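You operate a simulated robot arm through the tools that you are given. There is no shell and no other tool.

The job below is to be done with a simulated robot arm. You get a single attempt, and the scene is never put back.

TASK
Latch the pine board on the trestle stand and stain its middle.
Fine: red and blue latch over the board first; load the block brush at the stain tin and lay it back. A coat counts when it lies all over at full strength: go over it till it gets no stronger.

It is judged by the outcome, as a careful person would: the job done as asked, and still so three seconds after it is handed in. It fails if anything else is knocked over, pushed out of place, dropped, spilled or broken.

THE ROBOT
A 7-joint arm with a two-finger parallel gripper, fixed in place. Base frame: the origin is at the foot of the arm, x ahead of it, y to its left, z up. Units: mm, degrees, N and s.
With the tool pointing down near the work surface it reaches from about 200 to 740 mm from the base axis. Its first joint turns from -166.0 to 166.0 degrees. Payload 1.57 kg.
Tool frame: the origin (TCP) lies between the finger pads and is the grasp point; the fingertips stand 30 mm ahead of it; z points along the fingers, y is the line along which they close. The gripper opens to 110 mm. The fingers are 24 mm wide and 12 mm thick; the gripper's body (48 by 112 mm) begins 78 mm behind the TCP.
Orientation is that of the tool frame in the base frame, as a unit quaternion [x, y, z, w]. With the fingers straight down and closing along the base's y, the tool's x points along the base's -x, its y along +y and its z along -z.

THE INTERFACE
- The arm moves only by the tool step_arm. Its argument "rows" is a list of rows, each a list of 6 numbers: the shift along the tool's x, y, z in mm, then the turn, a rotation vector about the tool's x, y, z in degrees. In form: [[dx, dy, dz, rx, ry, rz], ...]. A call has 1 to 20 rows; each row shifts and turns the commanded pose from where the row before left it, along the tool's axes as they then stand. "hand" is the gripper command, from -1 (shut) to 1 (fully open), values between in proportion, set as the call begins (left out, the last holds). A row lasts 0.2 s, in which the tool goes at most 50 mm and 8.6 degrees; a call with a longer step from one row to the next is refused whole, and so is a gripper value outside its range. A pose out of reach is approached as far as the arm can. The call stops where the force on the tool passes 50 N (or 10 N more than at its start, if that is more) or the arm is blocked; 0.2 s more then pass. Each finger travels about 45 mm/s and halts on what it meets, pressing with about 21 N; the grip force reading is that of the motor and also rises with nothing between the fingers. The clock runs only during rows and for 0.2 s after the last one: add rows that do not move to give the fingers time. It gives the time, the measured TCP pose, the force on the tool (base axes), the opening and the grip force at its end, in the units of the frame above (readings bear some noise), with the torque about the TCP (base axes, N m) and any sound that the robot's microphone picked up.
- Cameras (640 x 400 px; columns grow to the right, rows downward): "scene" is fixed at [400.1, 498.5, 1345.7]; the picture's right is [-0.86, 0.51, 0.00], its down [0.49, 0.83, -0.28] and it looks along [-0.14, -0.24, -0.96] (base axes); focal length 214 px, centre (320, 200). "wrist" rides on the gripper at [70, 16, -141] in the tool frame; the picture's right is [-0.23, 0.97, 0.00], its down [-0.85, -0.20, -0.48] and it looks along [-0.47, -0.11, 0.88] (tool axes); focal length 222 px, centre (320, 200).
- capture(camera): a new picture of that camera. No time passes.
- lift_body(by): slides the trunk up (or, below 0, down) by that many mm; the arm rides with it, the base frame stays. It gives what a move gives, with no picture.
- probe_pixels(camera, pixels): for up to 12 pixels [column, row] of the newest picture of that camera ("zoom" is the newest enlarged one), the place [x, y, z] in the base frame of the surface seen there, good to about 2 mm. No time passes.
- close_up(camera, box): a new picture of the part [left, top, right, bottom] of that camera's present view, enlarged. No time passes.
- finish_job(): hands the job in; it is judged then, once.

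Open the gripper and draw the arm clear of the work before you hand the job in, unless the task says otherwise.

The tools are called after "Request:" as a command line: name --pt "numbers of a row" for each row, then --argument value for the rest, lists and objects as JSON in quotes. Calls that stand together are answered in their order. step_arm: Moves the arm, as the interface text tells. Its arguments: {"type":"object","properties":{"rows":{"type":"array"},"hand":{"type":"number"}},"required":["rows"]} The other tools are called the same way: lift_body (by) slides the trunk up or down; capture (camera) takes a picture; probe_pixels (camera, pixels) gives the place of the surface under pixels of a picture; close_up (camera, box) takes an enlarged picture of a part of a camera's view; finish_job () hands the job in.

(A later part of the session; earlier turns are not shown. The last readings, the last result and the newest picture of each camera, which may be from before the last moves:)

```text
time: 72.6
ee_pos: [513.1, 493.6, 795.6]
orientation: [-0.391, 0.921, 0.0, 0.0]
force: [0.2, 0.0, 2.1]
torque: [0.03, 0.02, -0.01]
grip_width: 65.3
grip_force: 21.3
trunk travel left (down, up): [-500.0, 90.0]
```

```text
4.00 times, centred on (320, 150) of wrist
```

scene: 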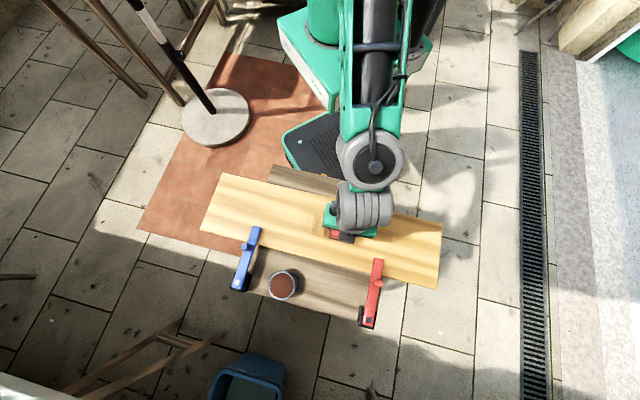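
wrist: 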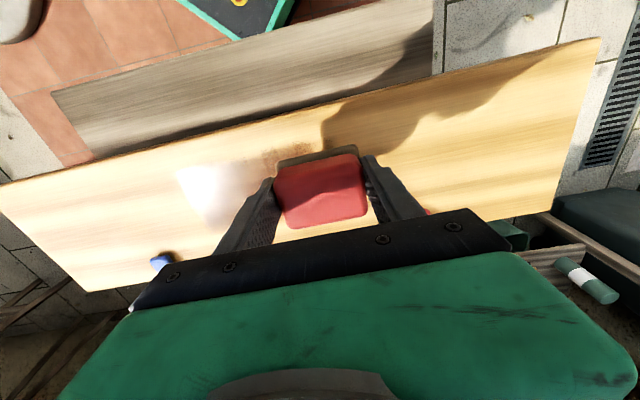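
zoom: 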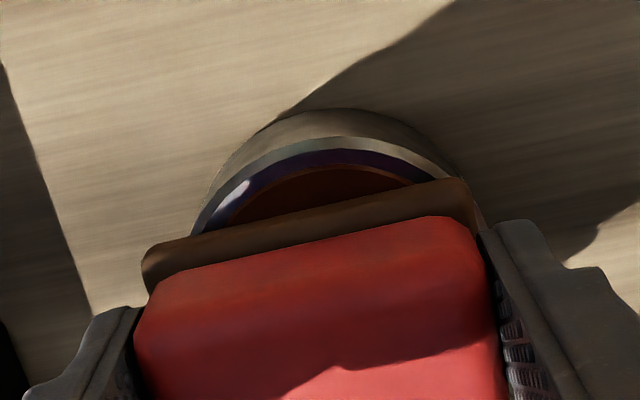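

Contact (2 N) and the pad is brown again. I press 0.6 mm more and dwell a moment to load fully.

Request:
step_arm --pt "0 0 0.6 0 0 0" --pt "0 0 0 0 0 0" --pt "0 0 0 0 0 0" --pt "0 0 0 0 0 0"

Request:
step_arm --pt "0 0 -6 0 0 0" --pt "0 0 -15 0 0 0" --pt "0 0 -18 0 0 0" --pt "0 0 0 0 0 0"

Request:
close_up --camera "wrist" --box '[200, 80, 440, 230]'

```text
time: 73.6
ee_pos: [513.6, 494.2, 796.2]
orientation: [-0.39, 0.921, 0.0, 0.001]
force: [1.4, 1.9, 5.0]
torque: [0.05, 0.0, 0.01]
grip_width: 65.3
grip_force: 21.1
trunk travel left (down, up): [-500.0, 90.0]
```

```text
time: 74.6
ee_pos: [512.4, 494.2, 834.6]
orientation: [-0.39, 0.921, 0.0, 0.001]
force: [-0.1, -0.5, -0.3]
torque: [0.03, 0.02, 0.02]
grip_width: 65.2
grip_force: 20.7
trunk travel left (down, up): [-500.0, 90.0]
```

```text
2.67 times, centred on (320, 155) of wrist
```

zoom: 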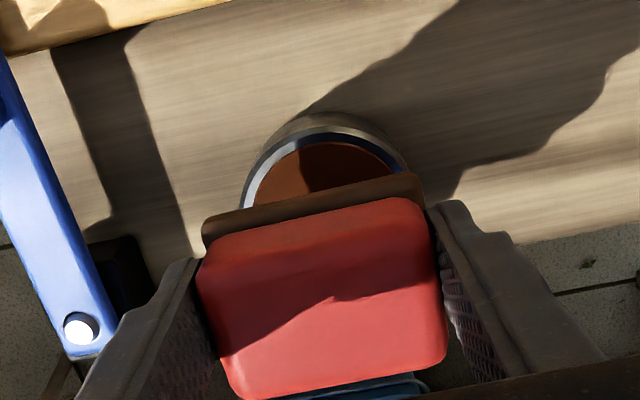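

The brush is loaded again. I carry it to the start of the far row (p≈−28, q≈579) and lower close to contact.

Request:
step_arm --pt "33 -1 0 0 0 0" --pt "33 -1 0 0 0 0" --pt "33 -1 0 0 0 0" --pt "33 -1 0 0 0 0" --pt "0 0 16 0 0 0" --pt "0 0 16 0 0 0" --pt "0 0 9 0 0 0" --pt "0 0 2 0 0 0" --pt "0 0 0 0 0 0"

Request:
step_arm --pt "0 0 0.7 0 0 0" --pt "0 0 0 0 0 0"

Request:
step_arm --pt "0 0 0.7 0 0 0" --pt "0 0 0 0 0 0"

```text
time: 76.6
ee_pos: [424.5, 394.0, 792.3]
orientation: [-0.39, 0.921, 0.0, 0.0]
force: [-0.3, 1.1, -0.2]
torque: [0.0, -0.01, 0.01]
grip_width: 64.9
grip_force: 21.3
trunk travel left (down, up): [-500.0, 90.0]
```

```text
time: 77.2
ee_pos: [423.1, 394.8, 791.6]
orientation: [-0.39, 0.921, 0.0, 0.0]
force: [0.0, 0.8, -0.6]
torque: [-0.04, -0.02, -0.01]
grip_width: 65.4
grip_force: 21.5
trunk travel left (down, up): [-500.0, 90.0]
```

```text
time: 77.8
ee_pos: [423.6, 394.5, 791.0]
orientation: [-0.39, 0.921, 0.0, 0.0]
force: [0.4, -0.2, -0.1]
torque: [0.0, -0.01, -0.01]
grip_width: 65.0
grip_force: 21.6
trunk travel left (down, up): [-500.0, 90.0]
```

No contact yet at z≈791. I continue in small steps.

Request:
step_arm --pt "0 0 0.8 0 0 0" --pt "0 0 0 0 0 0"

Request:
step_arm --pt "0 0 0.8 0 0 0" --pt "0 0 0 0 0 0"

Request:
step_arm --pt "0 0 0.6 0 0 0" --pt "0 0 0 0 0 0"

```text
time: 78.4
ee_pos: [423.7, 394.9, 789.8]
orientation: [-0.39, 0.921, 0.0, 0.0]
force: [-0.6, 1.3, -0.9]
torque: [-0.02, 0.01, 0.01]
grip_width: 65.2
grip_force: 20.3
trunk travel left (down, up): [-500.0, 90.0]
```

```text
time: 79.0
ee_pos: [424.0, 395.0, 790.8]
orientation: [-0.389, 0.921, 0.0, 0.0]
force: [-0.5, -0.9, 4.8]
torque: [-0.09, 0.02, -0.05]
grip_width: 65.3
grip_force: 21.6
trunk travel left (down, up): [-500.0, 90.0]
```

```text
time: 79.6
ee_pos: [424.0, 395.2, 789.7]
orientation: [-0.39, 0.921, 0.0, 0.001]
force: [-0.8, -2.1, 12.1]
torque: [-0.17, 0.06, 0.04]
grip_width: 65.1
grip_force: 20.8
trunk travel left (down, up): [-500.0, 90.0]
```

12 N of contact. I stroke along the far row to p≈112 and back.

Request:
step_arm --pt "0 8 0 0 0 0" --pt "0 8 0 0 0 0" --pt "0 8 0 0 0 0" --pt "0 8 0 0 0 0" --pt "0 8 0 0 0 0" --pt "0 8 0 0 0 0" --pt "0 8 0 0 0 0" --pt "0 8 0 0 0 0" --pt "0 8 0 0 0 0"

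Request:
step_arm --pt "0 8 0 0 0 0" --pt "0 8 0 0 0 0" --pt "0 8 0 0 0 0" --pt "0 8 0 0 0 0" --pt "0 8 0 0 0 0" --pt "0 8 0 0 0 0" --pt "0 8 0 0 0 0" --pt "0 8 0 0 0 0" --pt "0 6 0 0 0 0"

Request:
close_up --camera "scene" --box '[260, 180, 388, 260]'

```text
time: 81.6
ee_pos: [372.4, 445.3, 790.4]
orientation: [-0.389, 0.921, 0.001, 0.002]
force: [6.0, -5.5, 27.5]
torque: [-0.3, -0.2, -0.02]
grip_width: 65.0
grip_force: 21.4
trunk travel left (down, up): [-500.0, 90.0]
```

```text
time: 83.6
ee_pos: [321.4, 494.0, 788.9]
orientation: [-0.389, 0.921, 0.002, 0.001]
force: [6.5, -9.7, 36.5]
torque: [-0.3, -0.31, -0.07]
grip_width: 65.2
grip_force: 20.9
trunk travel left (down, up): [-500.0, 90.0]
```

```text
5.00 times, centred on (324, 220) of scene
```

zoom: 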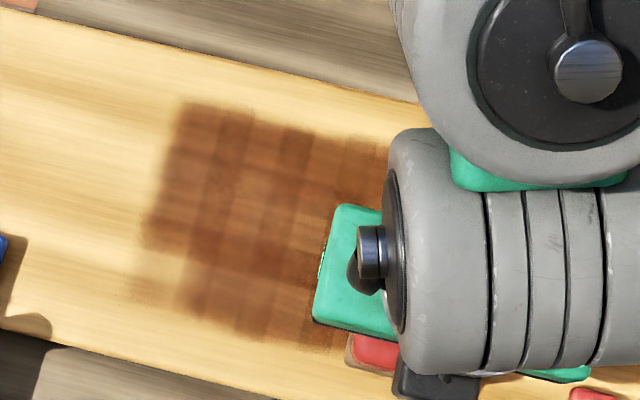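

The force rose to 36 N, so I ease up 1.2 mm and stroke back toward −p.

Request:
step_arm --pt "0 0 -1.2 0 0 0" --pt "0 -8 0 0 0 0" --pt "0 -8 0 0 0 0" --pt "0 -8 0 0 0 0" --pt "0 -8 0 0 0 0" --pt "0 -8 0 0 0 0" --pt "0 -8 0 0 0 0" --pt "0 -8 0 0 0 0" --pt "0 -8 0 0 0 0" --pt "0 -8 0 0 0 0"

Request:
step_arm --pt "0 -8 0 0 0 0" --pt "0 -8 0 0 0 0" --pt "0 -8 0 0 0 0" --pt "0 -8 0 0 0 0" --pt "0 -8 0 0 0 0" --pt "0 -8 0 0 0 0" --pt "0 -8 0 0 0 0" --pt "0 -8 0 0 0 0" --pt "0 -8 0 0 0 0"

Request:
close_up --camera "scene" --box '[260, 180, 388, 260]'

Request:
close_up --camera "wrist" --box '[200, 80, 440, 230]'

```text
time: 85.8
ee_pos: [374.1, 443.9, 790.9]
orientation: [-0.39, 0.921, 0.0, 0.0]
force: [-3.4, 3.8, 14.0]
torque: [0.26, 0.06, 0.06]
grip_width: 65.1
grip_force: 20.9
trunk travel left (down, up): [-500.0, 90.0]
```

```text
time: 87.8
ee_pos: [425.3, 396.1, 789.5]
orientation: [-0.39, 0.921, 0.0, 0.0]
force: [-3.5, 1.3, 10.1]
torque: [0.14, 0.09, 0.11]
grip_width: 65.4
grip_force: 21.3
trunk travel left (down, up): [-500.0, 90.0]
```

```text
5.00 times, centred on (324, 220) of scene
```

zoom: 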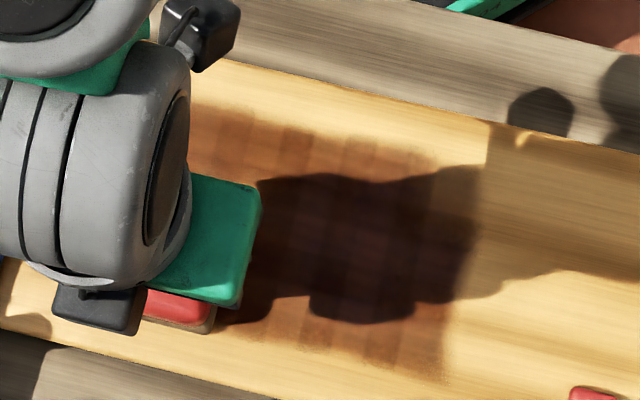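

```text
2.67 times, centred on (320, 155) of wrist
```

zoom: 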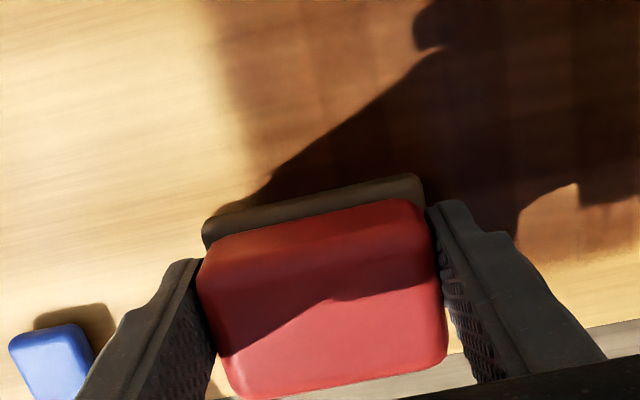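

The far row is taking stain. I go over it again in +p, easing slightly midway as the force tends to rise there.

Request:
step_arm --pt "0 8 0.2 0 0 0" --pt "0 8 0 0 0 0" --pt "0 8 0 0 0 0" --pt "0 8 0 0 0 0" --pt "0 8 0 0 0 0" --pt "0 8 0 0 0 0" --pt "0 8 0 0 0 0" --pt "0 8 0 0 0 0" --pt "0 8 0 0 0 0"

Request:
step_arm --pt "0 8 0 0 0 0" --pt "0 8 0 0 0 0" --pt "0 8 0 0 0 0" --pt "0 8 0 0 0 0" --pt "0 8 0 0 0 0" --pt "0 8 0 0 0 0" --pt "0 8 0 0 0 0" --pt "0 8 0 0 0 0" --pt "0 6 0 0 0 0"

Request:
step_arm --pt "8 0 0 0 0 0" --pt "8 0 0 0 0 0" --pt "8 0 0 0 0 0" --pt "8 0 0 0 0 0" --pt "5 0 0 0 0 0"

Request:
close_up --camera "scene" --box '[260, 180, 388, 260]'

Request:
close_up --camera "wrist" --box '[200, 80, 440, 230]'

```text
time: 89.8
ee_pos: [373.9, 444.1, 790.1]
orientation: [-0.389, 0.921, 0.001, 0.002]
force: [4.3, -6.1, 24.8]
torque: [-0.43, -0.06, 0.04]
grip_width: 65.0
grip_force: 21.3
trunk travel left (down, up): [-500.0, 90.0]
```

```text
time: 91.8
ee_pos: [323.4, 491.5, 789.5]
orientation: [-0.39, 0.921, -0.001, 0.001]
force: [0.7, -1.6, 6.2]
torque: [0.03, -0.05, -0.01]
grip_width: 65.2
grip_force: 21.0
trunk travel left (down, up): [-500.0, 90.0]
```

```text
time: 93.0
ee_pos: [298.2, 467.2, 789.4]
orientation: [-0.389, 0.921, 0.002, 0.002]
force: [2.1, 2.4, 10.5]
torque: [-0.08, -0.04, 0.01]
grip_width: 65.1
grip_force: 20.5
trunk travel left (down, up): [-500.0, 90.0]
```

```text
5.00 times, centred on (324, 220) of scene
```

zoom: 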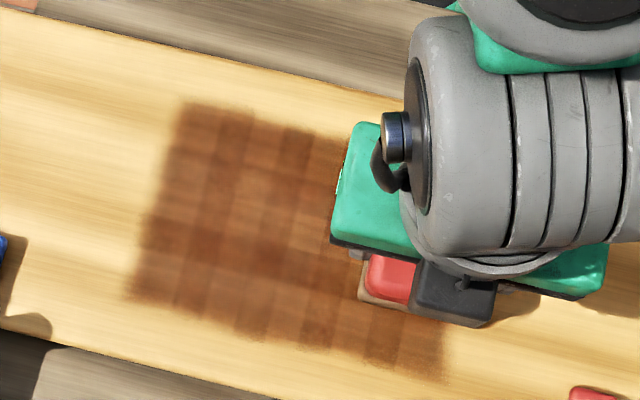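

```text
2.67 times, centred on (320, 155) of wrist
```

zoom: 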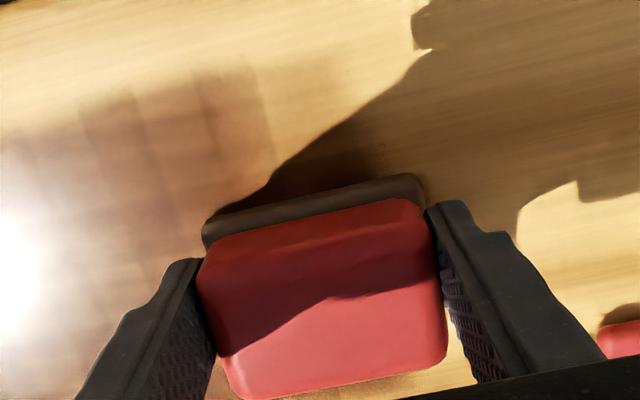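

The coat now spans three rows; the pad looks pale again. I probe the far edge of the coat and lift off to reload.

Request:
close_up --camera "scene" --box '[260, 180, 388, 260]'

Request:
probe_pixels --camera "zoom" --pixels '[[135, 300], [180, 312], [240, 330], [300, 347], [370, 362], [425, 375], [440, 370], [130, 280], [180, 105]]'

Request:
step_arm --pt "0 0 -10 0 0 0" --pt "0 0 -18 0 0 0" --pt "0 0 -20 0 0 0" --pt "-34.5 -26.5 0 0 0 0" --pt "-34.5 -26.5 0 0 0 0" --pt "-34.5 -26.5 0 0 0 0" --pt "-34.5 -26.5 0 0 0 0" --pt "-34.5 -26.5 0 0 0 0" --pt "0 0 0 0 0 0"

Request:
close_up --camera "scene" --box '[260, 180, 388, 260]'

```text
5.00 times, centred on (324, 220) of scene
```

zoom: 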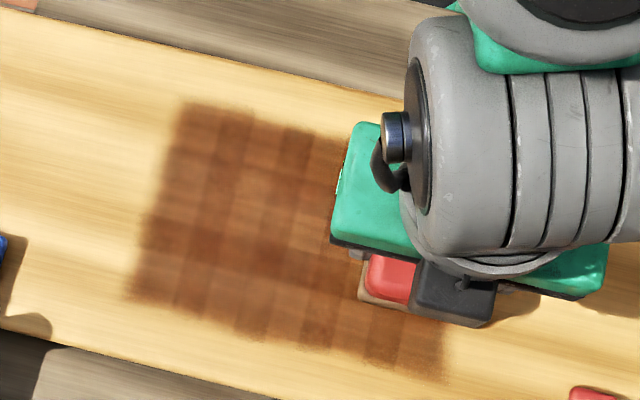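

```text
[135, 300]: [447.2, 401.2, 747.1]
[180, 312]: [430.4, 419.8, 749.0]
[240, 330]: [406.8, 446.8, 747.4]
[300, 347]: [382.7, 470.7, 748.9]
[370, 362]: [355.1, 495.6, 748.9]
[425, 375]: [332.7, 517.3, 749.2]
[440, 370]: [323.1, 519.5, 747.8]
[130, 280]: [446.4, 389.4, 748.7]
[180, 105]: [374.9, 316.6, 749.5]
```

```text
time: 95.0
ee_pos: [512.4, 496.0, 839.2]
orientation: [-0.39, 0.921, 0.0, 0.0]
force: [0.3, 0.2, 0.4]
torque: [0.01, 0.04, -0.02]
grip_width: 65.1
grip_force: 20.9
trunk travel left (down, up): [-500.0, 90.0]
```

```text
5.00 times, centred on (324, 220) of scene
```

zoom: 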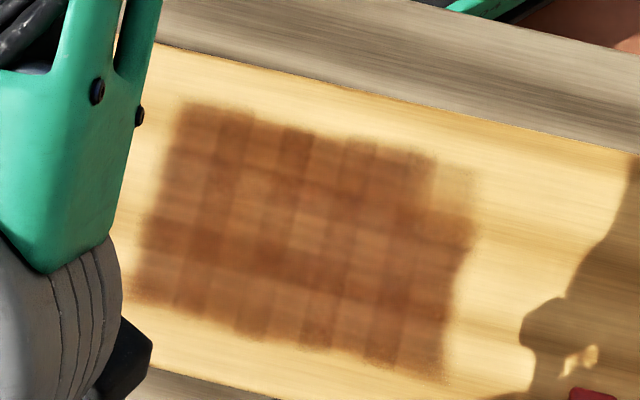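

The zone is now confirmed: p −47…131, q 486…603. I lower onto the tin for another load.

Request:
step_arm --pt "0 0 16 0 0 0" --pt "0 0 16 0 0 0" --pt "0 0 8 0 0 0" --pt "0 0 2 0 0 0" --pt "0 0 1 0 0 0" --pt "0 0 0 0 0 0"

Request:
step_arm --pt "0 0 1 0 0 0" --pt "0 0 0 0 0 0"

Request:
step_arm --pt "0 0 0.8 0 0 0" --pt "0 0 0 0 0 0"

Request:
close_up --camera "wrist" --box '[200, 80, 440, 230]'

```text
time: 96.4
ee_pos: [512.8, 499.8, 796.1]
orientation: [-0.389, 0.921, 0.0, 0.001]
force: [0.5, 0.9, 6.1]
torque: [-0.03, 0.05, 0.0]
grip_width: 65.2
grip_force: 20.9
trunk travel left (down, up): [-500.0, 90.0]
```

```text
time: 97.0
ee_pos: [513.5, 498.6, 795.7]
orientation: [-0.39, 0.921, 0.001, 0.001]
force: [1.2, 2.0, 13.9]
torque: [-0.04, 0.01, 0.01]
grip_width: 65.2
grip_force: 20.9
trunk travel left (down, up): [-500.0, 90.0]
```

```text
time: 97.6
ee_pos: [512.3, 500.4, 796.0]
orientation: [-0.39, 0.921, 0.001, 0.003]
force: [2.1, 2.9, 23.7]
torque: [0.0, 0.05, 0.03]
grip_width: 65.3
grip_force: 21.5
trunk travel left (down, up): [-500.0, 90.0]
```

```text
2.67 times, centred on (320, 155) of wrist
```

zoom: 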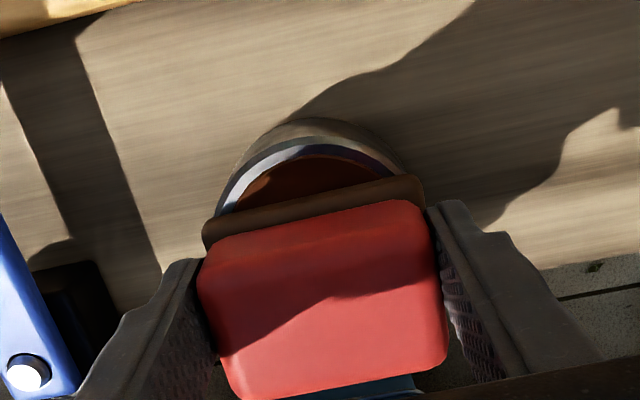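

Loaded. I lift, carry the brush to the near-right corner (p≈112, q≈503) and lower close to contact.

Request:
step_arm --pt "0 0 -8 0 0 0" --pt "0 0 -16 0 0 0" --pt "0 0 -18 0 0 0" --pt "35 22.3 0 0 0 0" --pt "35 22.3 0 0 0 0" --pt "35 22.3 0 0 0 0" --pt "35 22.3 0 0 0 0" --pt "35 22.3 0 0 0 0" --pt "35 22.3 0 0 0 0" --pt "0 0 16 0 0 0" --pt "0 0 16 0 0 0" --pt "0 0 8 0 0 0" --pt "0 0 3 0 0 0" --pt "0 0 0 0 0 0"

Request:
step_arm --pt "0 0 1 0 0 0" --pt "0 0 0 0 0 0"

```text
time: 100.6
ee_pos: [271.6, 441.4, 790.6]
orientation: [-0.39, 0.921, 0.0, 0.001]
force: [0.5, -0.1, 5.3]
torque: [-0.05, 0.01, -0.02]
grip_width: 64.9
grip_force: 20.7
trunk travel left (down, up): [-500.0, 90.0]
```

```text
time: 101.2
ee_pos: [272.0, 441.9, 790.3]
orientation: [-0.39, 0.921, 0.001, 0.002]
force: [2.3, 1.3, 12.5]
torque: [-0.08, -0.1, 0.04]
grip_width: 65.2
grip_force: 20.9
trunk travel left (down, up): [-500.0, 90.0]
```

12.5 N. I shift 3 mm toward the near edge and stroke along −p over the near row.

Request:
step_arm --pt "3 0 0 0 0 0" --pt "0 -8 0 0 0 0" --pt "0 -8 0 0 0 0" --pt "0 -8 0 0 0 0" --pt "0 -8 0 0 0 0" --pt "0 -8 0 0 0 0" --pt "0 -8 0 0 0 0" --pt "0 -8 0 0 0 0" --pt "0 -8 0 0 0 0" --pt "0 -8 0 0 0 0"

Request:
step_arm --pt "0 -8 0 0 0 0" --pt "0 -8 0 0 0 0" --pt "0 -8 0 0 0 0" --pt "0 -8 0 0 0 0" --pt "0 -8 0 0 0 0" --pt "0 -8 0 0 0 0" --pt "0 -8 0 0 0 0" --pt "0 -8 0 0 0 0" --pt "0 -6 0 0 0 0"

Request:
close_up --camera "scene" --box '[260, 180, 388, 260]'

Request:
close_up --camera "wrist" --box '[200, 80, 440, 230]'

```text
time: 103.4
ee_pos: [321.4, 388.5, 789.8]
orientation: [-0.39, 0.921, 0.0, 0.0]
force: [-0.4, 0.2, 3.7]
torque: [0.1, -0.03, 0.04]
grip_width: 65.5
grip_force: 21.2
trunk travel left (down, up): [-500.0, 90.0]
```

```text
time: 105.4
ee_pos: [369.9, 340.0, 790.1]
orientation: [-0.39, 0.921, -0.001, 0.0]
force: [0.9, -0.3, 0.9]
torque: [0.0, 0.05, 0.02]
grip_width: 65.4
grip_force: 21.1
trunk travel left (down, up): [-500.0, 90.0]
```

```text
5.00 times, centred on (324, 220) of scene
```

zoom: 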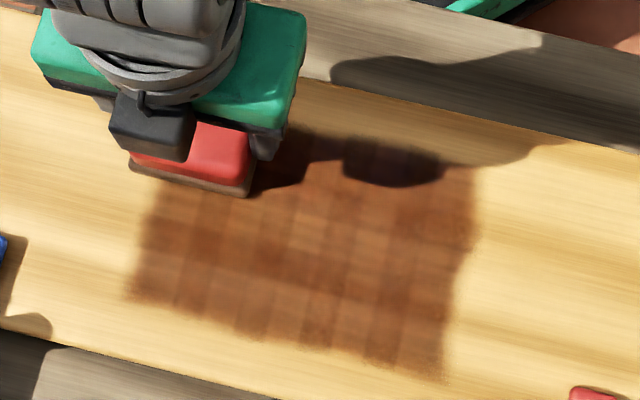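

```text
2.67 times, centred on (320, 155) of wrist
```

zoom: 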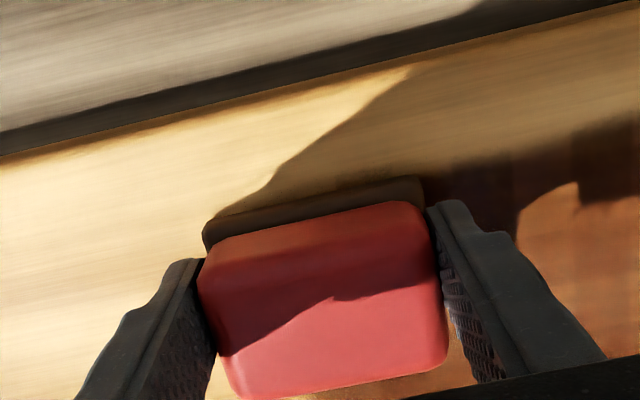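

The force fell to ~1 N at the left end. I press 0.8 mm more and go back in +p with a slight height compensation.

Request:
step_arm --pt "0 -3 0.8 0 0 0" --pt "0 3 0.2 0 0 0" --pt "0 0 0 0 0 0"

Request:
step_arm --pt "0 8 -0.05 0 0 0" --pt "0 8 -0.05 0 0 0" --pt "0 8 -0.05 0 0 0" --pt "0 8 -0.05 0 0 0" --pt "0 8 -0.05 0 0 0" --pt "0 8 -0.05 0 0 0" --pt "0 8 -0.05 0 0 0" --pt "0 8 -0.05 0 0 0" --pt "0 8 -0.05 0 0 0"

Request:
step_arm --pt "0 8 -0.05 0 0 0" --pt "0 8 -0.05 0 0 0" --pt "0 8 -0.05 0 0 0" --pt "0 8 -0.05 0 0 0" --pt "0 8 -0.05 0 0 0" --pt "0 8 -0.05 0 0 0" --pt "0 8 -0.05 0 0 0" --pt "0 8 -0.05 0 0 0" --pt "0 6 -0.05 0 0 0"

Request:
close_up --camera "scene" --box '[260, 180, 388, 260]'

Request:
close_up --camera "wrist" --box '[200, 80, 440, 230]'

```text
time: 106.2
ee_pos: [371.4, 340.0, 789.2]
orientation: [-0.388, 0.921, 0.0, 0.001]
force: [3.8, -1.5, 9.8]
torque: [-0.15, -0.03, 0.05]
grip_width: 65.3
grip_force: 20.9
trunk travel left (down, up): [-500.0, 90.0]
```

```text
time: 108.2
ee_pos: [319.6, 389.4, 789.9]
orientation: [-0.39, 0.921, 0.0, 0.0]
force: [2.0, -2.1, 13.6]
torque: [0.01, -0.16, -0.03]
grip_width: 65.1
grip_force: 20.8
trunk travel left (down, up): [-500.0, 90.0]
```

```text
time: 110.2
ee_pos: [266.5, 439.1, 791.2]
orientation: [-0.39, 0.921, 0.0, -0.001]
force: [0.0, -0.5, -0.2]
torque: [0.0, -0.01, -0.02]
grip_width: 65.0
grip_force: 21.0
trunk travel left (down, up): [-500.0, 90.0]
```

```text
5.00 times, centred on (324, 220) of scene
```

zoom: 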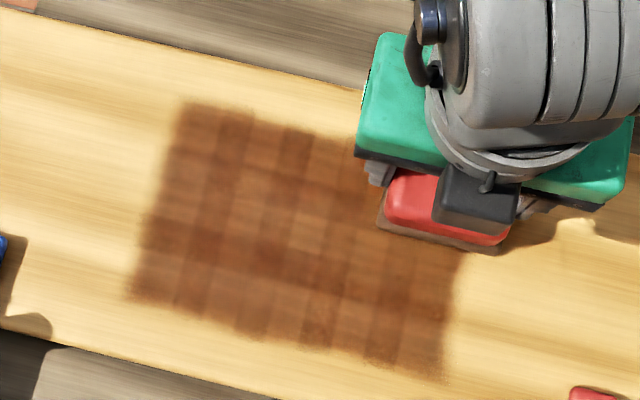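

```text
2.67 times, centred on (320, 155) of wrist
```

zoom: 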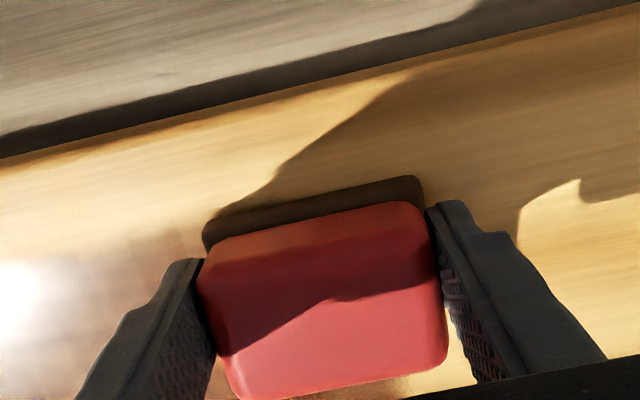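

I over-compensated: contact was lost at the right end. I press down again there and move on to the middle row, stroking −p at constant height.

Request:
step_arm --pt "0 0 0.8 0 0 0" --pt "0 -3 0.3 0 0 0" --pt "0 3 0 0 0 0"

Request:
step_arm --pt "-8 0 0 0 0 0" --pt "-8 0 0 0 0 0" --pt "-8 0 0 0 0 0" --pt "-8 0 0 0 0 0" --pt "-7 0 0 0 0 0" --pt "0 -8 0 0 0 0" --pt "0 -8 0 0 0 0" --pt "0 -8 0 0 0 0" --pt "0 -8 0 0 0 0" --pt "0 -8 0 0 0 0" --pt "0 -8 0 0 0 0"

Request:
step_arm --pt "0 -8 0 0 0 0" --pt "0 -8 0 0 0 0" --pt "0 -8 0 0 0 0" --pt "0 -8 0 0 0 0" --pt "0 -8 0 0 0 0" --pt "0 -8 0 0 0 0" --pt "0 -8 0 0 0 0" --pt "0 -8 0 0 0 0" --pt "0 -8 0 0 0 0" --pt "0 -8 0 0 0 0" --pt "0 -8 0 0 0 0" --pt "0 -6 0 0 0 0"

Request:
close_up --camera "scene" --box '[260, 180, 388, 260]'

Request:
close_up --camera "wrist" --box '[200, 80, 440, 230]'

```text
time: 111.0
ee_pos: [268.3, 438.7, 790.2]
orientation: [-0.39, 0.921, 0.001, 0.0]
force: [0.2, -0.6, 2.3]
torque: [-0.07, -0.01, -0.01]
grip_width: 65.4
grip_force: 20.8
trunk travel left (down, up): [-500.0, 90.0]
```

```text
time: 113.4
ee_pos: [329.7, 434.6, 790.3]
orientation: [-0.39, 0.921, -0.001, 0.0]
force: [0.1, -0.7, -0.1]
torque: [0.03, 0.02, 0.02]
grip_width: 65.1
grip_force: 20.9
trunk travel left (down, up): [-500.0, 90.0]
```

```text
time: 116.0
ee_pos: [397.4, 369.3, 791.0]
orientation: [-0.389, 0.921, 0.001, 0.001]
force: [-1.8, 1.6, 7.8]
torque: [0.05, 0.09, -0.01]
grip_width: 65.4
grip_force: 21.0
trunk travel left (down, up): [-500.0, 90.0]
```

```text
5.00 times, centred on (324, 220) of scene
```

zoom: 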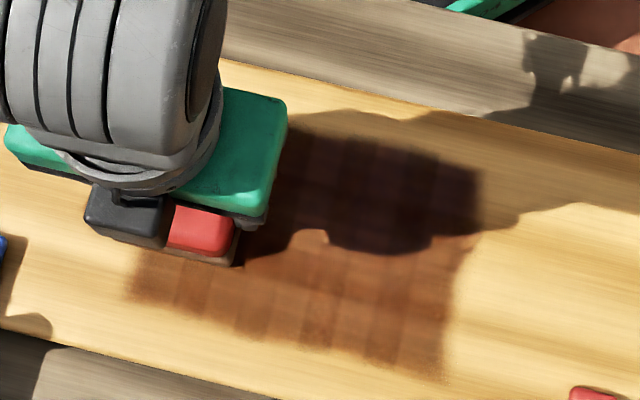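

```text
2.67 times, centred on (320, 155) of wrist
```

zoom: 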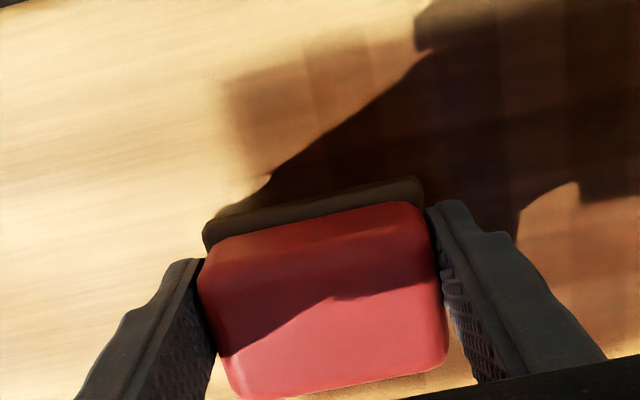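

8 N here. I press 0.5 mm more and stroke back +p over the middle row.

Request:
step_arm --pt "0 4 0.5 0 0 0" --pt "0 8 0 0 0 0" --pt "0 8 0 0 0 0" --pt "0 8 0 0 0 0" --pt "0 8 0 0 0 0" --pt "0 8 0 0 0 0" --pt "0 8 0 0 0 0" --pt "0 8 0 0 0 0" --pt "0 8 0 0 0 0"

Request:
step_arm --pt "0 8 0 0 0 0" --pt "0 8 0 0 0 0" --pt "0 8 0 0 0 0" --pt "0 8 0 0 0 0" --pt "0 8 0 0 0 0" --pt "0 8 0 0 0 0" --pt "0 8 0 0 0 0" --pt "0 8 0 0 0 0" --pt "0 8 0 0 0 0"

Request:
close_up --camera "scene" --box '[260, 180, 388, 260]'

Request:
close_up --camera "wrist" --box '[200, 80, 440, 230]'

```text
time: 118.0
ee_pos: [348.8, 414.4, 790.1]
orientation: [-0.388, 0.922, 0.001, -0.001]
force: [1.8, -1.0, 3.0]
torque: [-0.08, -0.01, -0.04]
grip_width: 65.3
grip_force: 20.6
trunk travel left (down, up): [-500.0, 90.0]
```

```text
time: 120.0
ee_pos: [296.4, 463.8, 790.1]
orientation: [-0.39, 0.921, 0.0, 0.0]
force: [1.5, -1.2, 8.5]
torque: [-0.07, -0.1, -0.06]
grip_width: 65.0
grip_force: 20.8
trunk travel left (down, up): [-500.0, 90.0]
```

```text
5.00 times, centred on (324, 220) of scene
```

zoom: 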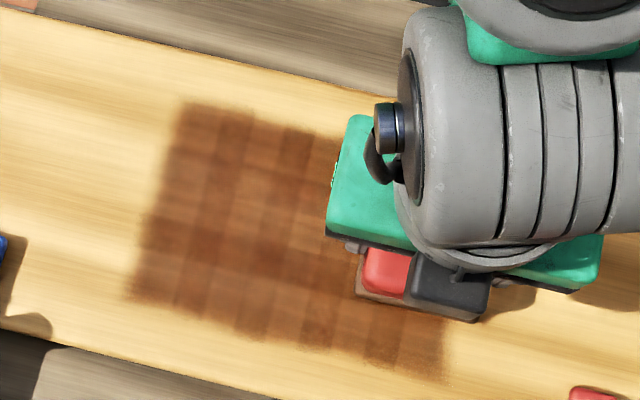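

```text
2.67 times, centred on (320, 155) of wrist
```

zoom: 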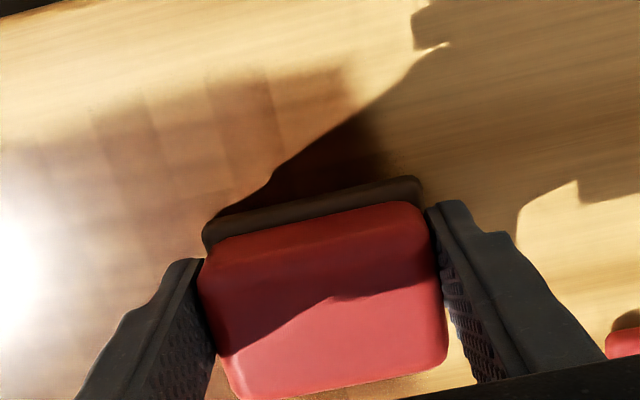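

I shift to the far row (q +38) and stroke −p over it.

Request:
step_arm --pt "-8 0 0.3 0 0 0" --pt "-8 0 0 0 0 0" --pt "-8 0 0 0 0 0" --pt "-8 0 0 0 0 0" --pt "-6 0 0 0 0 0" --pt "0 -8 0 0 0 0" --pt "0 -8 0 0 0 0" --pt "0 -8 0 0 0 0" --pt "0 -8 0 0 0 0" --pt "0 -8 0 0 0 0" --pt "0 -8 0 0 0 0"

Request:
step_arm --pt "0 -8 0 0 0 0" --pt "0 -8 0 0 0 0" --pt "0 -8 0 0 0 0" --pt "0 -8 0 0 0 0" --pt "0 -8 0 0 0 0" --pt "0 -8 0 0 0 0" --pt "0 -8 0 0 0 0" --pt "0 -8 0 0 0 0" --pt "0 -8 0 0 0 0" --pt "0 -8 0 0 0 0" --pt "0 -8 0 0 0 0" --pt "0 -6 0 0 0 0"

Request:
close_up --camera "wrist" --box '[200, 80, 440, 230]'

```text
time: 122.4
ee_pos: [359.3, 459.4, 790.7]
orientation: [-0.39, 0.921, 0.0, 0.001]
force: [-2.8, 3.5, 14.9]
torque: [0.07, 0.11, 0.0]
grip_width: 65.0
grip_force: 21.0
trunk travel left (down, up): [-500.0, 90.0]
```

```text
time: 125.0
ee_pos: [424.4, 391.7, 790.6]
orientation: [-0.39, 0.921, -0.001, 0.0]
force: [-0.7, 0.4, 3.7]
torque: [0.12, -0.04, 0.05]
grip_width: 65.1
grip_force: 21.0
trunk travel left (down, up): [-500.0, 90.0]
```

```text
2.67 times, centred on (320, 155) of wrist
```

zoom: 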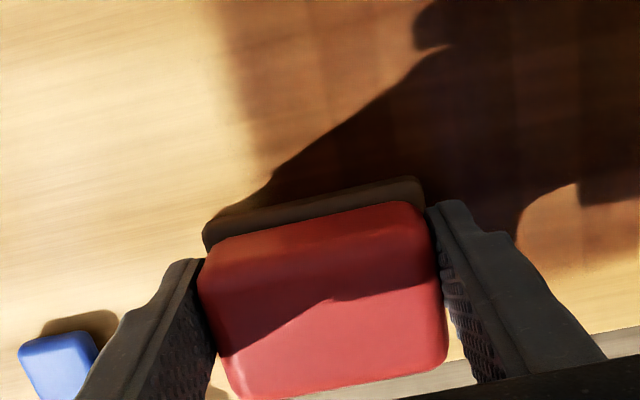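

Time to reload: I lift, carry the brush over the tin and lower toward contact; I also view the whole coat meanwhile.

Request:
step_arm --pt "0 0 -10 0 0 0" --pt "0 0 -18 0 0 0" --pt "0 0 -20 0 0 0" --pt "-34 2.3 0 0 0 0" --pt "-34 2.3 0 0 0 0" --pt "-34 2.3 0 0 0 0" --pt "-34 2.3 0 0 0 0" --pt "0 0 0 0 0 0"

Request:
close_up --camera "scene" --box '[260, 180, 388, 260]'

Request:
close_up --camera "wrist" --box '[200, 80, 440, 230]'

```text
time: 126.8
ee_pos: [514.2, 497.9, 837.0]
orientation: [-0.39, 0.921, 0.0, 0.0]
force: [-0.3, -0.2, -1.8]
torque: [0.01, 0.04, -0.04]
grip_width: 65.2
grip_force: 21.3
trunk travel left (down, up): [-500.0, 90.0]
```

```text
5.00 times, centred on (324, 220) of scene
```

zoom: 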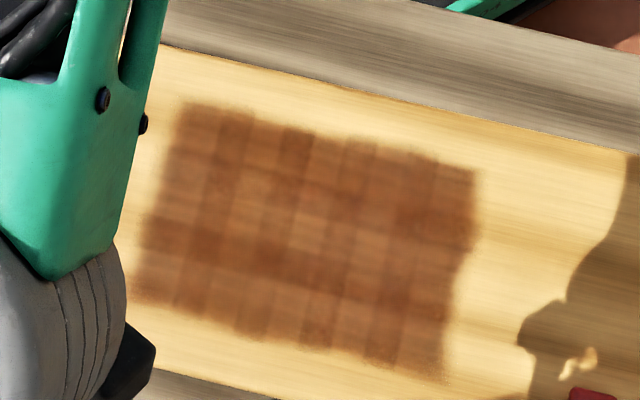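

```text
2.67 times, centred on (320, 155) of wrist
```

zoom: 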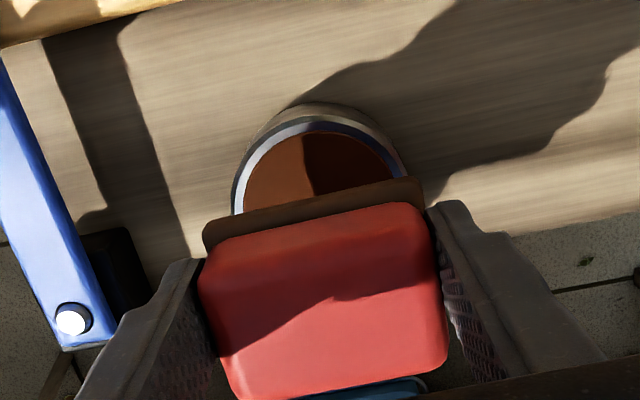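

The coat is fairly even now, with some paler cells, e.g. at (270,180) and the left-bottom row (160,290). I top up the brush at the tin again.

Request:
step_arm --pt "0 0 16 0 0 0" --pt "0 0 16 0 0 0" --pt "0 0 6 0 0 0" --pt "0 0 2 0 0 0" --pt "0 0 1 0 0 0" --pt "0 0 0 0 0 0"

Request:
step_arm --pt "0 0 0.7 0 0 0" --pt "0 0 0 0 0 0"

```text
time: 128.2
ee_pos: [512.5, 497.2, 796.2]
orientation: [-0.39, 0.921, 0.0, 0.0]
force: [-0.3, -0.4, 0.5]
torque: [0.04, 0.03, -0.03]
grip_width: 65.4
grip_force: 21.0
trunk travel left (down, up): [-500.0, 90.0]
```

```text
time: 128.8
ee_pos: [512.4, 496.9, 796.4]
orientation: [-0.39, 0.921, 0.001, 0.001]
force: [0.1, -0.4, 6.5]
torque: [-0.08, 0.08, -0.02]
grip_width: 65.1
grip_force: 21.0
trunk travel left (down, up): [-500.0, 90.0]
```

Contact 6.5 N. I dwell briefly, lift, and carry the brush to the far-left start (p≈−30, q≈579).

Request:
step_arm --pt "0 0 0 0 0 0" --pt "0 0 0 0 0 0" --pt "0 0 -6 0 0 0" --pt "0 0 -14 0 0 0" --pt "0 0 -18 0 0 0" --pt "33.3 -2 0 0 0 0" --pt "33.3 -2 0 0 0 0" --pt "33.3 -2 0 0 0 0" --pt "33.3 -2 0 0 0 0" --pt "0 0 16 0 0 0" --pt "0 0 16 0 0 0" --pt "0 0 9 0 0 0" --pt "0 0 2 0 0 0" --pt "0 0 0 0 0 0"

Request:
step_arm --pt "0 0 1 0 0 0" --pt "0 0 0 0 0 0"

Request:
step_arm --pt "0 0 0.7 0 0 0" --pt "0 0 0 0 0 0"

```text
time: 131.8
ee_pos: [426.8, 395.0, 790.6]
orientation: [-0.39, 0.921, 0.0, 0.0]
force: [0.1, 0.0, 0.5]
torque: [0.05, -0.02, 0.0]
grip_width: 65.0
grip_force: 21.0
trunk travel left (down, up): [-500.0, 90.0]
```

```text
time: 132.4
ee_pos: [427.5, 395.7, 790.0]
orientation: [-0.39, 0.921, 0.0, 0.001]
force: [1.3, -0.8, 7.4]
torque: [-0.02, 0.01, 0.03]
grip_width: 65.1
grip_force: 21.1
trunk travel left (down, up): [-500.0, 90.0]
```

```text
time: 133.0
ee_pos: [426.4, 395.0, 789.6]
orientation: [-0.391, 0.921, 0.001, 0.001]
force: [1.3, -2.2, 15.4]
torque: [-0.08, 0.02, -0.03]
grip_width: 65.2
grip_force: 21.1
trunk travel left (down, up): [-500.0, 90.0]
```

15 N. I stroke the far row in +p with the loaded brush.

Request:
step_arm --pt "0 8 0 0 0 0" --pt "0 8 0 0 0 0" --pt "0 8 0 0 0 0" --pt "0 8 0 0 0 0" --pt "0 8 0 0 0 0" --pt "0 8 0 0 0 0" --pt "0 8 0 0 0 0" --pt "0 8 0 0 0 0" --pt "0 8 0 0 0 0"

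Request:
step_arm --pt "0 8 0 0 0 0" --pt "0 8 0 0 0 0" --pt "0 8 0 0 0 0" --pt "0 8 0 0 0 0" --pt "0 8 0 0 0 0" --pt "0 8 0 0 0 0" --pt "0 8 0 0 0 0" --pt "0 8 0 0 0 0" --pt "0 8 0 0 0 0"

Request:
close_up --camera "scene" --box '[260, 180, 388, 260]'

```text
time: 135.0
ee_pos: [373.1, 445.0, 791.2]
orientation: [-0.39, 0.921, -0.001, 0.0]
force: [5.2, -4.8, 21.3]
torque: [0.13, -0.4, -0.16]
grip_width: 65.4
grip_force: 20.6
trunk travel left (down, up): [-500.0, 90.0]
```

```text
time: 137.0
ee_pos: [323.4, 495.6, 790.3]
orientation: [-0.39, 0.921, -0.001, 0.0]
force: [3.3, -3.5, 15.8]
torque: [0.03, -0.2, -0.06]
grip_width: 65.1
grip_force: 21.4
trunk travel left (down, up): [-500.0, 90.0]
```

```text
5.00 times, centred on (324, 220) of scene
```

zoom: 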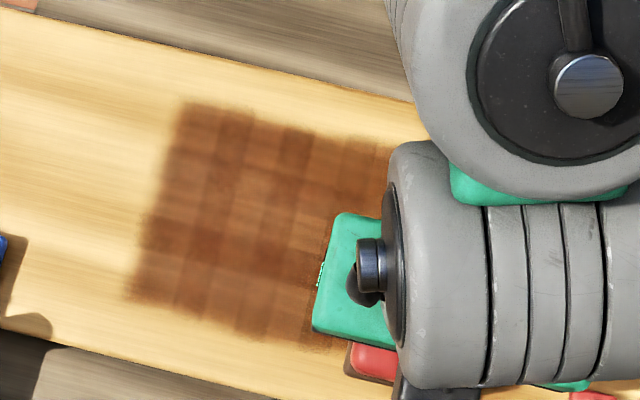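

Good steady contact. I stroke back −p on the far row, then shift to the middle row.

Request:
step_arm --pt "0 -8 0 0 0 0" --pt "0 -8 0 0 0 0" --pt "0 -8 0 0 0 0" --pt "0 -8 0 0 0 0" --pt "0 -8 0 0 0 0" --pt "0 -8 0 0 0 0" --pt "0 -8 0 0 0 0" --pt "0 -8 0 0 0 0" --pt "0 -8 0 0 0 0"

Request:
step_arm --pt "0 -8 0.2 0 0 0" --pt "0 -8 0 0 0 0" --pt "0 -8 0 0 0 0" --pt "0 -8 0 0 0 0" --pt "0 -8 0 0 0 0" --pt "0 -8 0 0 0 0" --pt "0 -8 0 0 0 0" --pt "0 -8 0 0 0 0" --pt "0 -8 0 0 0 0"

Request:
step_arm --pt "8 0 0.2 0 0 0" --pt "8 0 0 0 0 0" --pt "8 0 0 0 0 0" --pt "8 0 0 0 0 0" --pt "6 0 0 0 0 0"

Request:
close_up --camera "scene" --box '[260, 180, 388, 260]'

```text
time: 139.0
ee_pos: [373.7, 445.6, 789.9]
orientation: [-0.39, 0.921, 0.001, 0.001]
force: [-3.1, 3.4, 13.3]
torque: [0.1, 0.15, 0.0]
grip_width: 65.1
grip_force: 21.3
trunk travel left (down, up): [-500.0, 90.0]
```

```text
time: 141.0
ee_pos: [425.4, 395.4, 790.1]
orientation: [-0.391, 0.921, 0.001, 0.001]
force: [-3.4, 3.3, 13.7]
torque: [0.08, 0.12, 0.02]
grip_width: 65.1
grip_force: 20.9
trunk travel left (down, up): [-500.0, 90.0]
```

```text
time: 142.2
ee_pos: [398.3, 367.4, 790.5]
orientation: [-0.389, 0.921, 0.0, -0.001]
force: [-1.0, 0.7, 6.8]
torque: [0.2, -0.18, 0.02]
grip_width: 64.9
grip_force: 21.0
trunk travel left (down, up): [-500.0, 90.0]
```

```text
5.00 times, centred on (324, 220) of scene
```

zoom: 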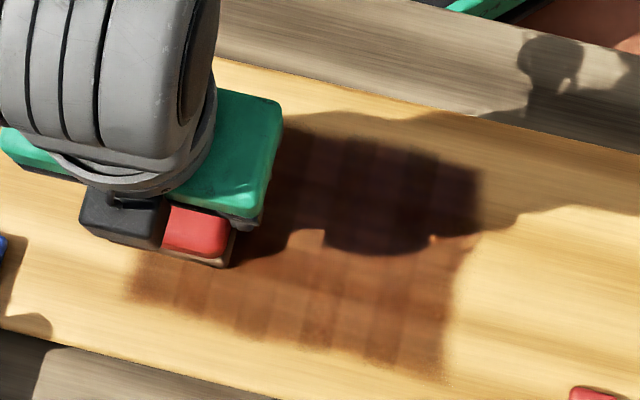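

I stroke the middle row in +p, pressing 0.4 mm more.

Request:
step_arm --pt "0 6 0.4 0 0 0" --pt "0 8 0 0 0 0" --pt "0 8 0 0 0 0" --pt "0 8 0 0 0 0" --pt "0 8 0 0 0 0" --pt "0 8 0 0 0 0" --pt "0 8 0 0 0 0" --pt "0 8 0 0 0 0" --pt "0 8 0 0 0 0"

Request:
step_arm --pt "0 8 0 0 0 0" --pt "0 8 0 0 0 0" --pt "0 8 0 0 0 0" --pt "0 8 0 0 0 0" --pt "0 8 0 0 0 0" --pt "0 8 0 0 0 0" --pt "0 8 0 0 0 0" --pt "0 8 0 0 0 0" --pt "0 8 0 0 0 0"

Request:
step_arm --pt "8 0 0 0 0 0" --pt "8 0 0 0 0 0" --pt "8 0 0 0 0 0" --pt "8 0 0 0 0 0" --pt "6 0 0 0 0 0"

Request:
close_up --camera "scene" --box '[260, 180, 388, 260]'

Request:
close_up --camera "wrist" --box '[200, 80, 440, 230]'

```text
time: 144.2
ee_pos: [349.4, 417.6, 789.7]
orientation: [-0.389, 0.921, 0.0, 0.001]
force: [5.6, -5.7, 22.6]
torque: [-0.2, -0.14, -0.05]
grip_width: 65.3
grip_force: 20.9
trunk travel left (down, up): [-500.0, 90.0]
```

```text
time: 146.2
ee_pos: [296.9, 469.2, 790.2]
orientation: [-0.39, 0.921, -0.001, 0.0]
force: [4.8, -5.4, 21.6]
torque: [-0.06, -0.23, -0.07]
grip_width: 65.3
grip_force: 21.4
trunk travel left (down, up): [-500.0, 90.0]
```

```text
time: 147.4
ee_pos: [272.8, 440.3, 789.8]
orientation: [-0.389, 0.921, 0.002, 0.002]
force: [6.3, 6.7, 28.0]
torque: [-0.03, -0.15, 0.03]
grip_width: 65.1
grip_force: 20.8
trunk travel left (down, up): [-500.0, 90.0]
```

```text
5.00 times, centred on (324, 220) of scene
```

zoom: 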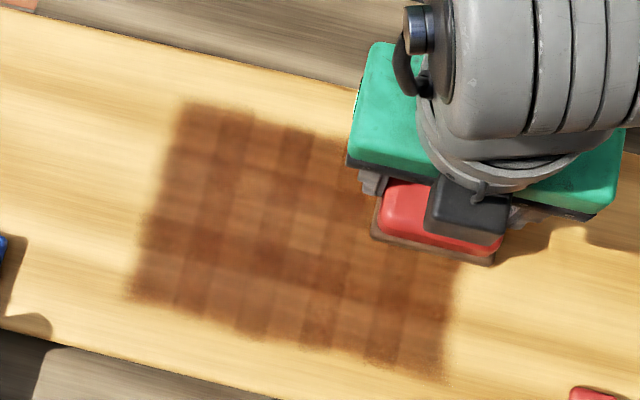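

```text
2.67 times, centred on (320, 155) of wrist
```

zoom: 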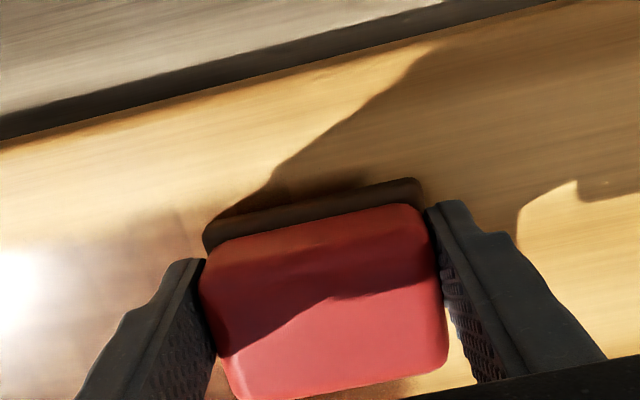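

The force is 28 N; I ease 0.5 mm, shift 3 mm nearer and stroke the near row in −p.

Request:
step_arm --pt "3 -4 -0.5 0 0 0" --pt "0 -8 0 0 0 0" --pt "0 -8 0 0 0 0" --pt "0 -8 0 0 0 0" --pt "0 -8 0 0 0 0" --pt "0 -8 0 0 0 0" --pt "0 -8 0 0 0 0" --pt "0 -8 0 0 0 0" --pt "0 -8 0 0 0 0"

Request:
step_arm --pt "0 -8 0.2 0 0 0" --pt "0 -8 0 0 0 0" --pt "0 -8 0 0 0 0" --pt "0 -8 0 0 0 0" --pt "0 -8 0 0 0 0" --pt "0 -8 0 0 0 0" --pt "0 -8 0 0 0 0" --pt "0 -8 0 0 0 0" --pt "0 -8 0 0 0 0"

Request:
close_up --camera "wrist" --box '[200, 80, 440, 230]'

```text
time: 149.4
ee_pos: [317.5, 390.6, 790.7]
orientation: [-0.39, 0.921, 0.0, 0.001]
force: [-5.8, 6.9, 24.6]
torque: [0.35, 0.16, 0.07]
grip_width: 65.3
grip_force: 21.1
trunk travel left (down, up): [-500.0, 90.0]
```

```text
time: 151.4
ee_pos: [368.5, 340.1, 789.9]
orientation: [-0.39, 0.921, 0.0, 0.002]
force: [-8.0, 8.1, 34.2]
torque: [0.32, 0.32, 0.06]
grip_width: 65.1
grip_force: 20.6
trunk travel left (down, up): [-500.0, 90.0]
```

```text
2.67 times, centred on (320, 155) of wrist
```

zoom: 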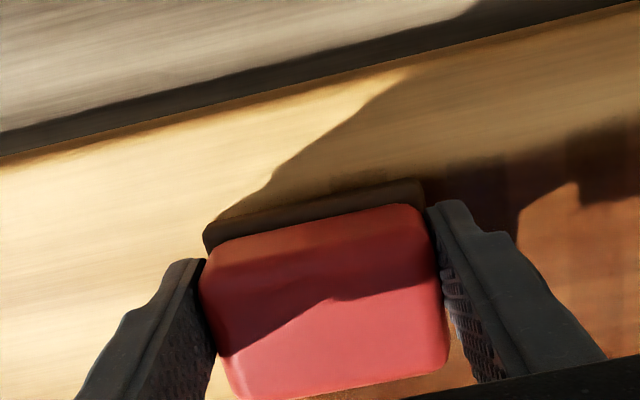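

Force rose to 34 N. I ease 1.2 mm and go back +p over the near row, then lift to look at the whole coat.

Request:
step_arm --pt "0 4 -1.2 0 0 0" --pt "0 8 0 0 0 0" --pt "0 8 0 0 0 0" --pt "0 8 0 0 0 0" --pt "0 8 0 0 0 0" --pt "0 8 0 0 0 0" --pt "0 8 0 0 0 0" --pt "0 8 0 0 0 0" --pt "0 8 0 0 0 0"

Request:
step_arm --pt "0 8 0 0 0 0" --pt "0 8 0 0 0 0" --pt "0 8 0 0 0 0" --pt "0 8 0 0 0 0" --pt "0 8 0 0 0 0" --pt "0 8 0 0 0 0" --pt "0 8 0 0 0 0" --pt "0 8 0 0 0 0" --pt "0 8 0 0 0 0"

Request:
close_up --camera "wrist" --box '[200, 80, 440, 230]'

```text
time: 153.4
ee_pos: [320.8, 387.7, 788.6]
orientation: [-0.39, 0.921, 0.0, 0.0]
force: [1.4, -1.5, 6.6]
torque: [-0.03, -0.07, -0.02]
grip_width: 65.2
grip_force: 20.8
trunk travel left (down, up): [-500.0, 90.0]
```

```text
time: 155.4
ee_pos: [270.2, 437.5, 790.0]
orientation: [-0.389, 0.921, 0.0, 0.0]
force: [0.2, -0.6, 3.3]
torque: [-0.07, 0.0, 0.0]
grip_width: 65.0
grip_force: 20.8
trunk travel left (down, up): [-500.0, 90.0]
```

```text
2.67 times, centred on (320, 155) of wrist
```

zoom: 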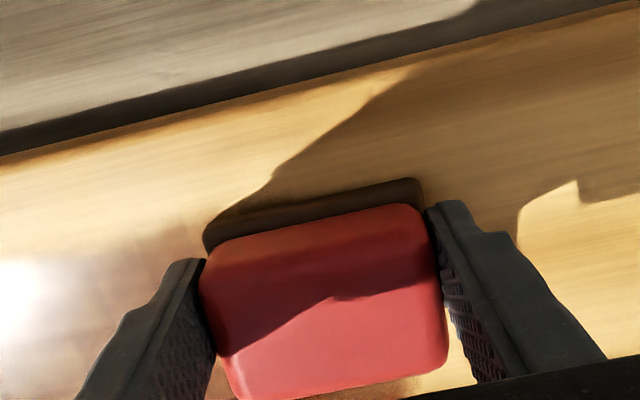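

I lift the brush and move over the tin again, then view the whole coat.

Request:
step_arm --pt "0 0 -10 0 0 0" --pt "0 0 -18 0 0 0" --pt "0 0 -20 0 0 0" --pt "-35 -22.5 0 0 0 0" --pt "-35 -22.5 0 0 0 0" --pt "-35 -22.5 0 0 0 0" --pt "-35 -22.5 0 0 0 0" --pt "-35 -22.5 0 0 0 0" --pt "-35 -22.5 0 0 0 0" --pt "0 0 0 0 0 0"

Request:
close_up --camera "scene" --box '[260, 180, 388, 260]'

Request:
close_up --camera "wrist" --box '[200, 80, 440, 230]'

```text
time: 157.6
ee_pos: [514.2, 497.8, 836.5]
orientation: [-0.39, 0.921, -0.001, 0.0]
force: [0.1, 0.6, -1.4]
torque: [-0.01, 0.04, -0.02]
grip_width: 65.2
grip_force: 20.9
trunk travel left (down, up): [-500.0, 90.0]
```

```text
5.00 times, centred on (324, 220) of scene
```

zoom: 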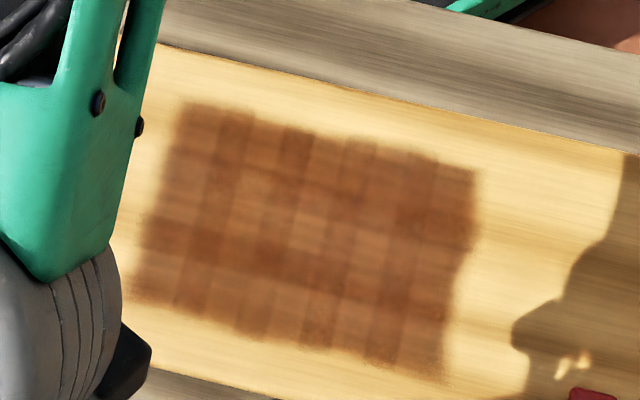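

```text
2.67 times, centred on (320, 155) of wrist
```

zoom: 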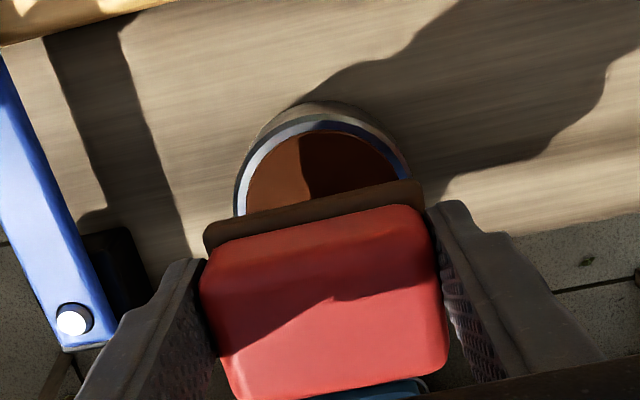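

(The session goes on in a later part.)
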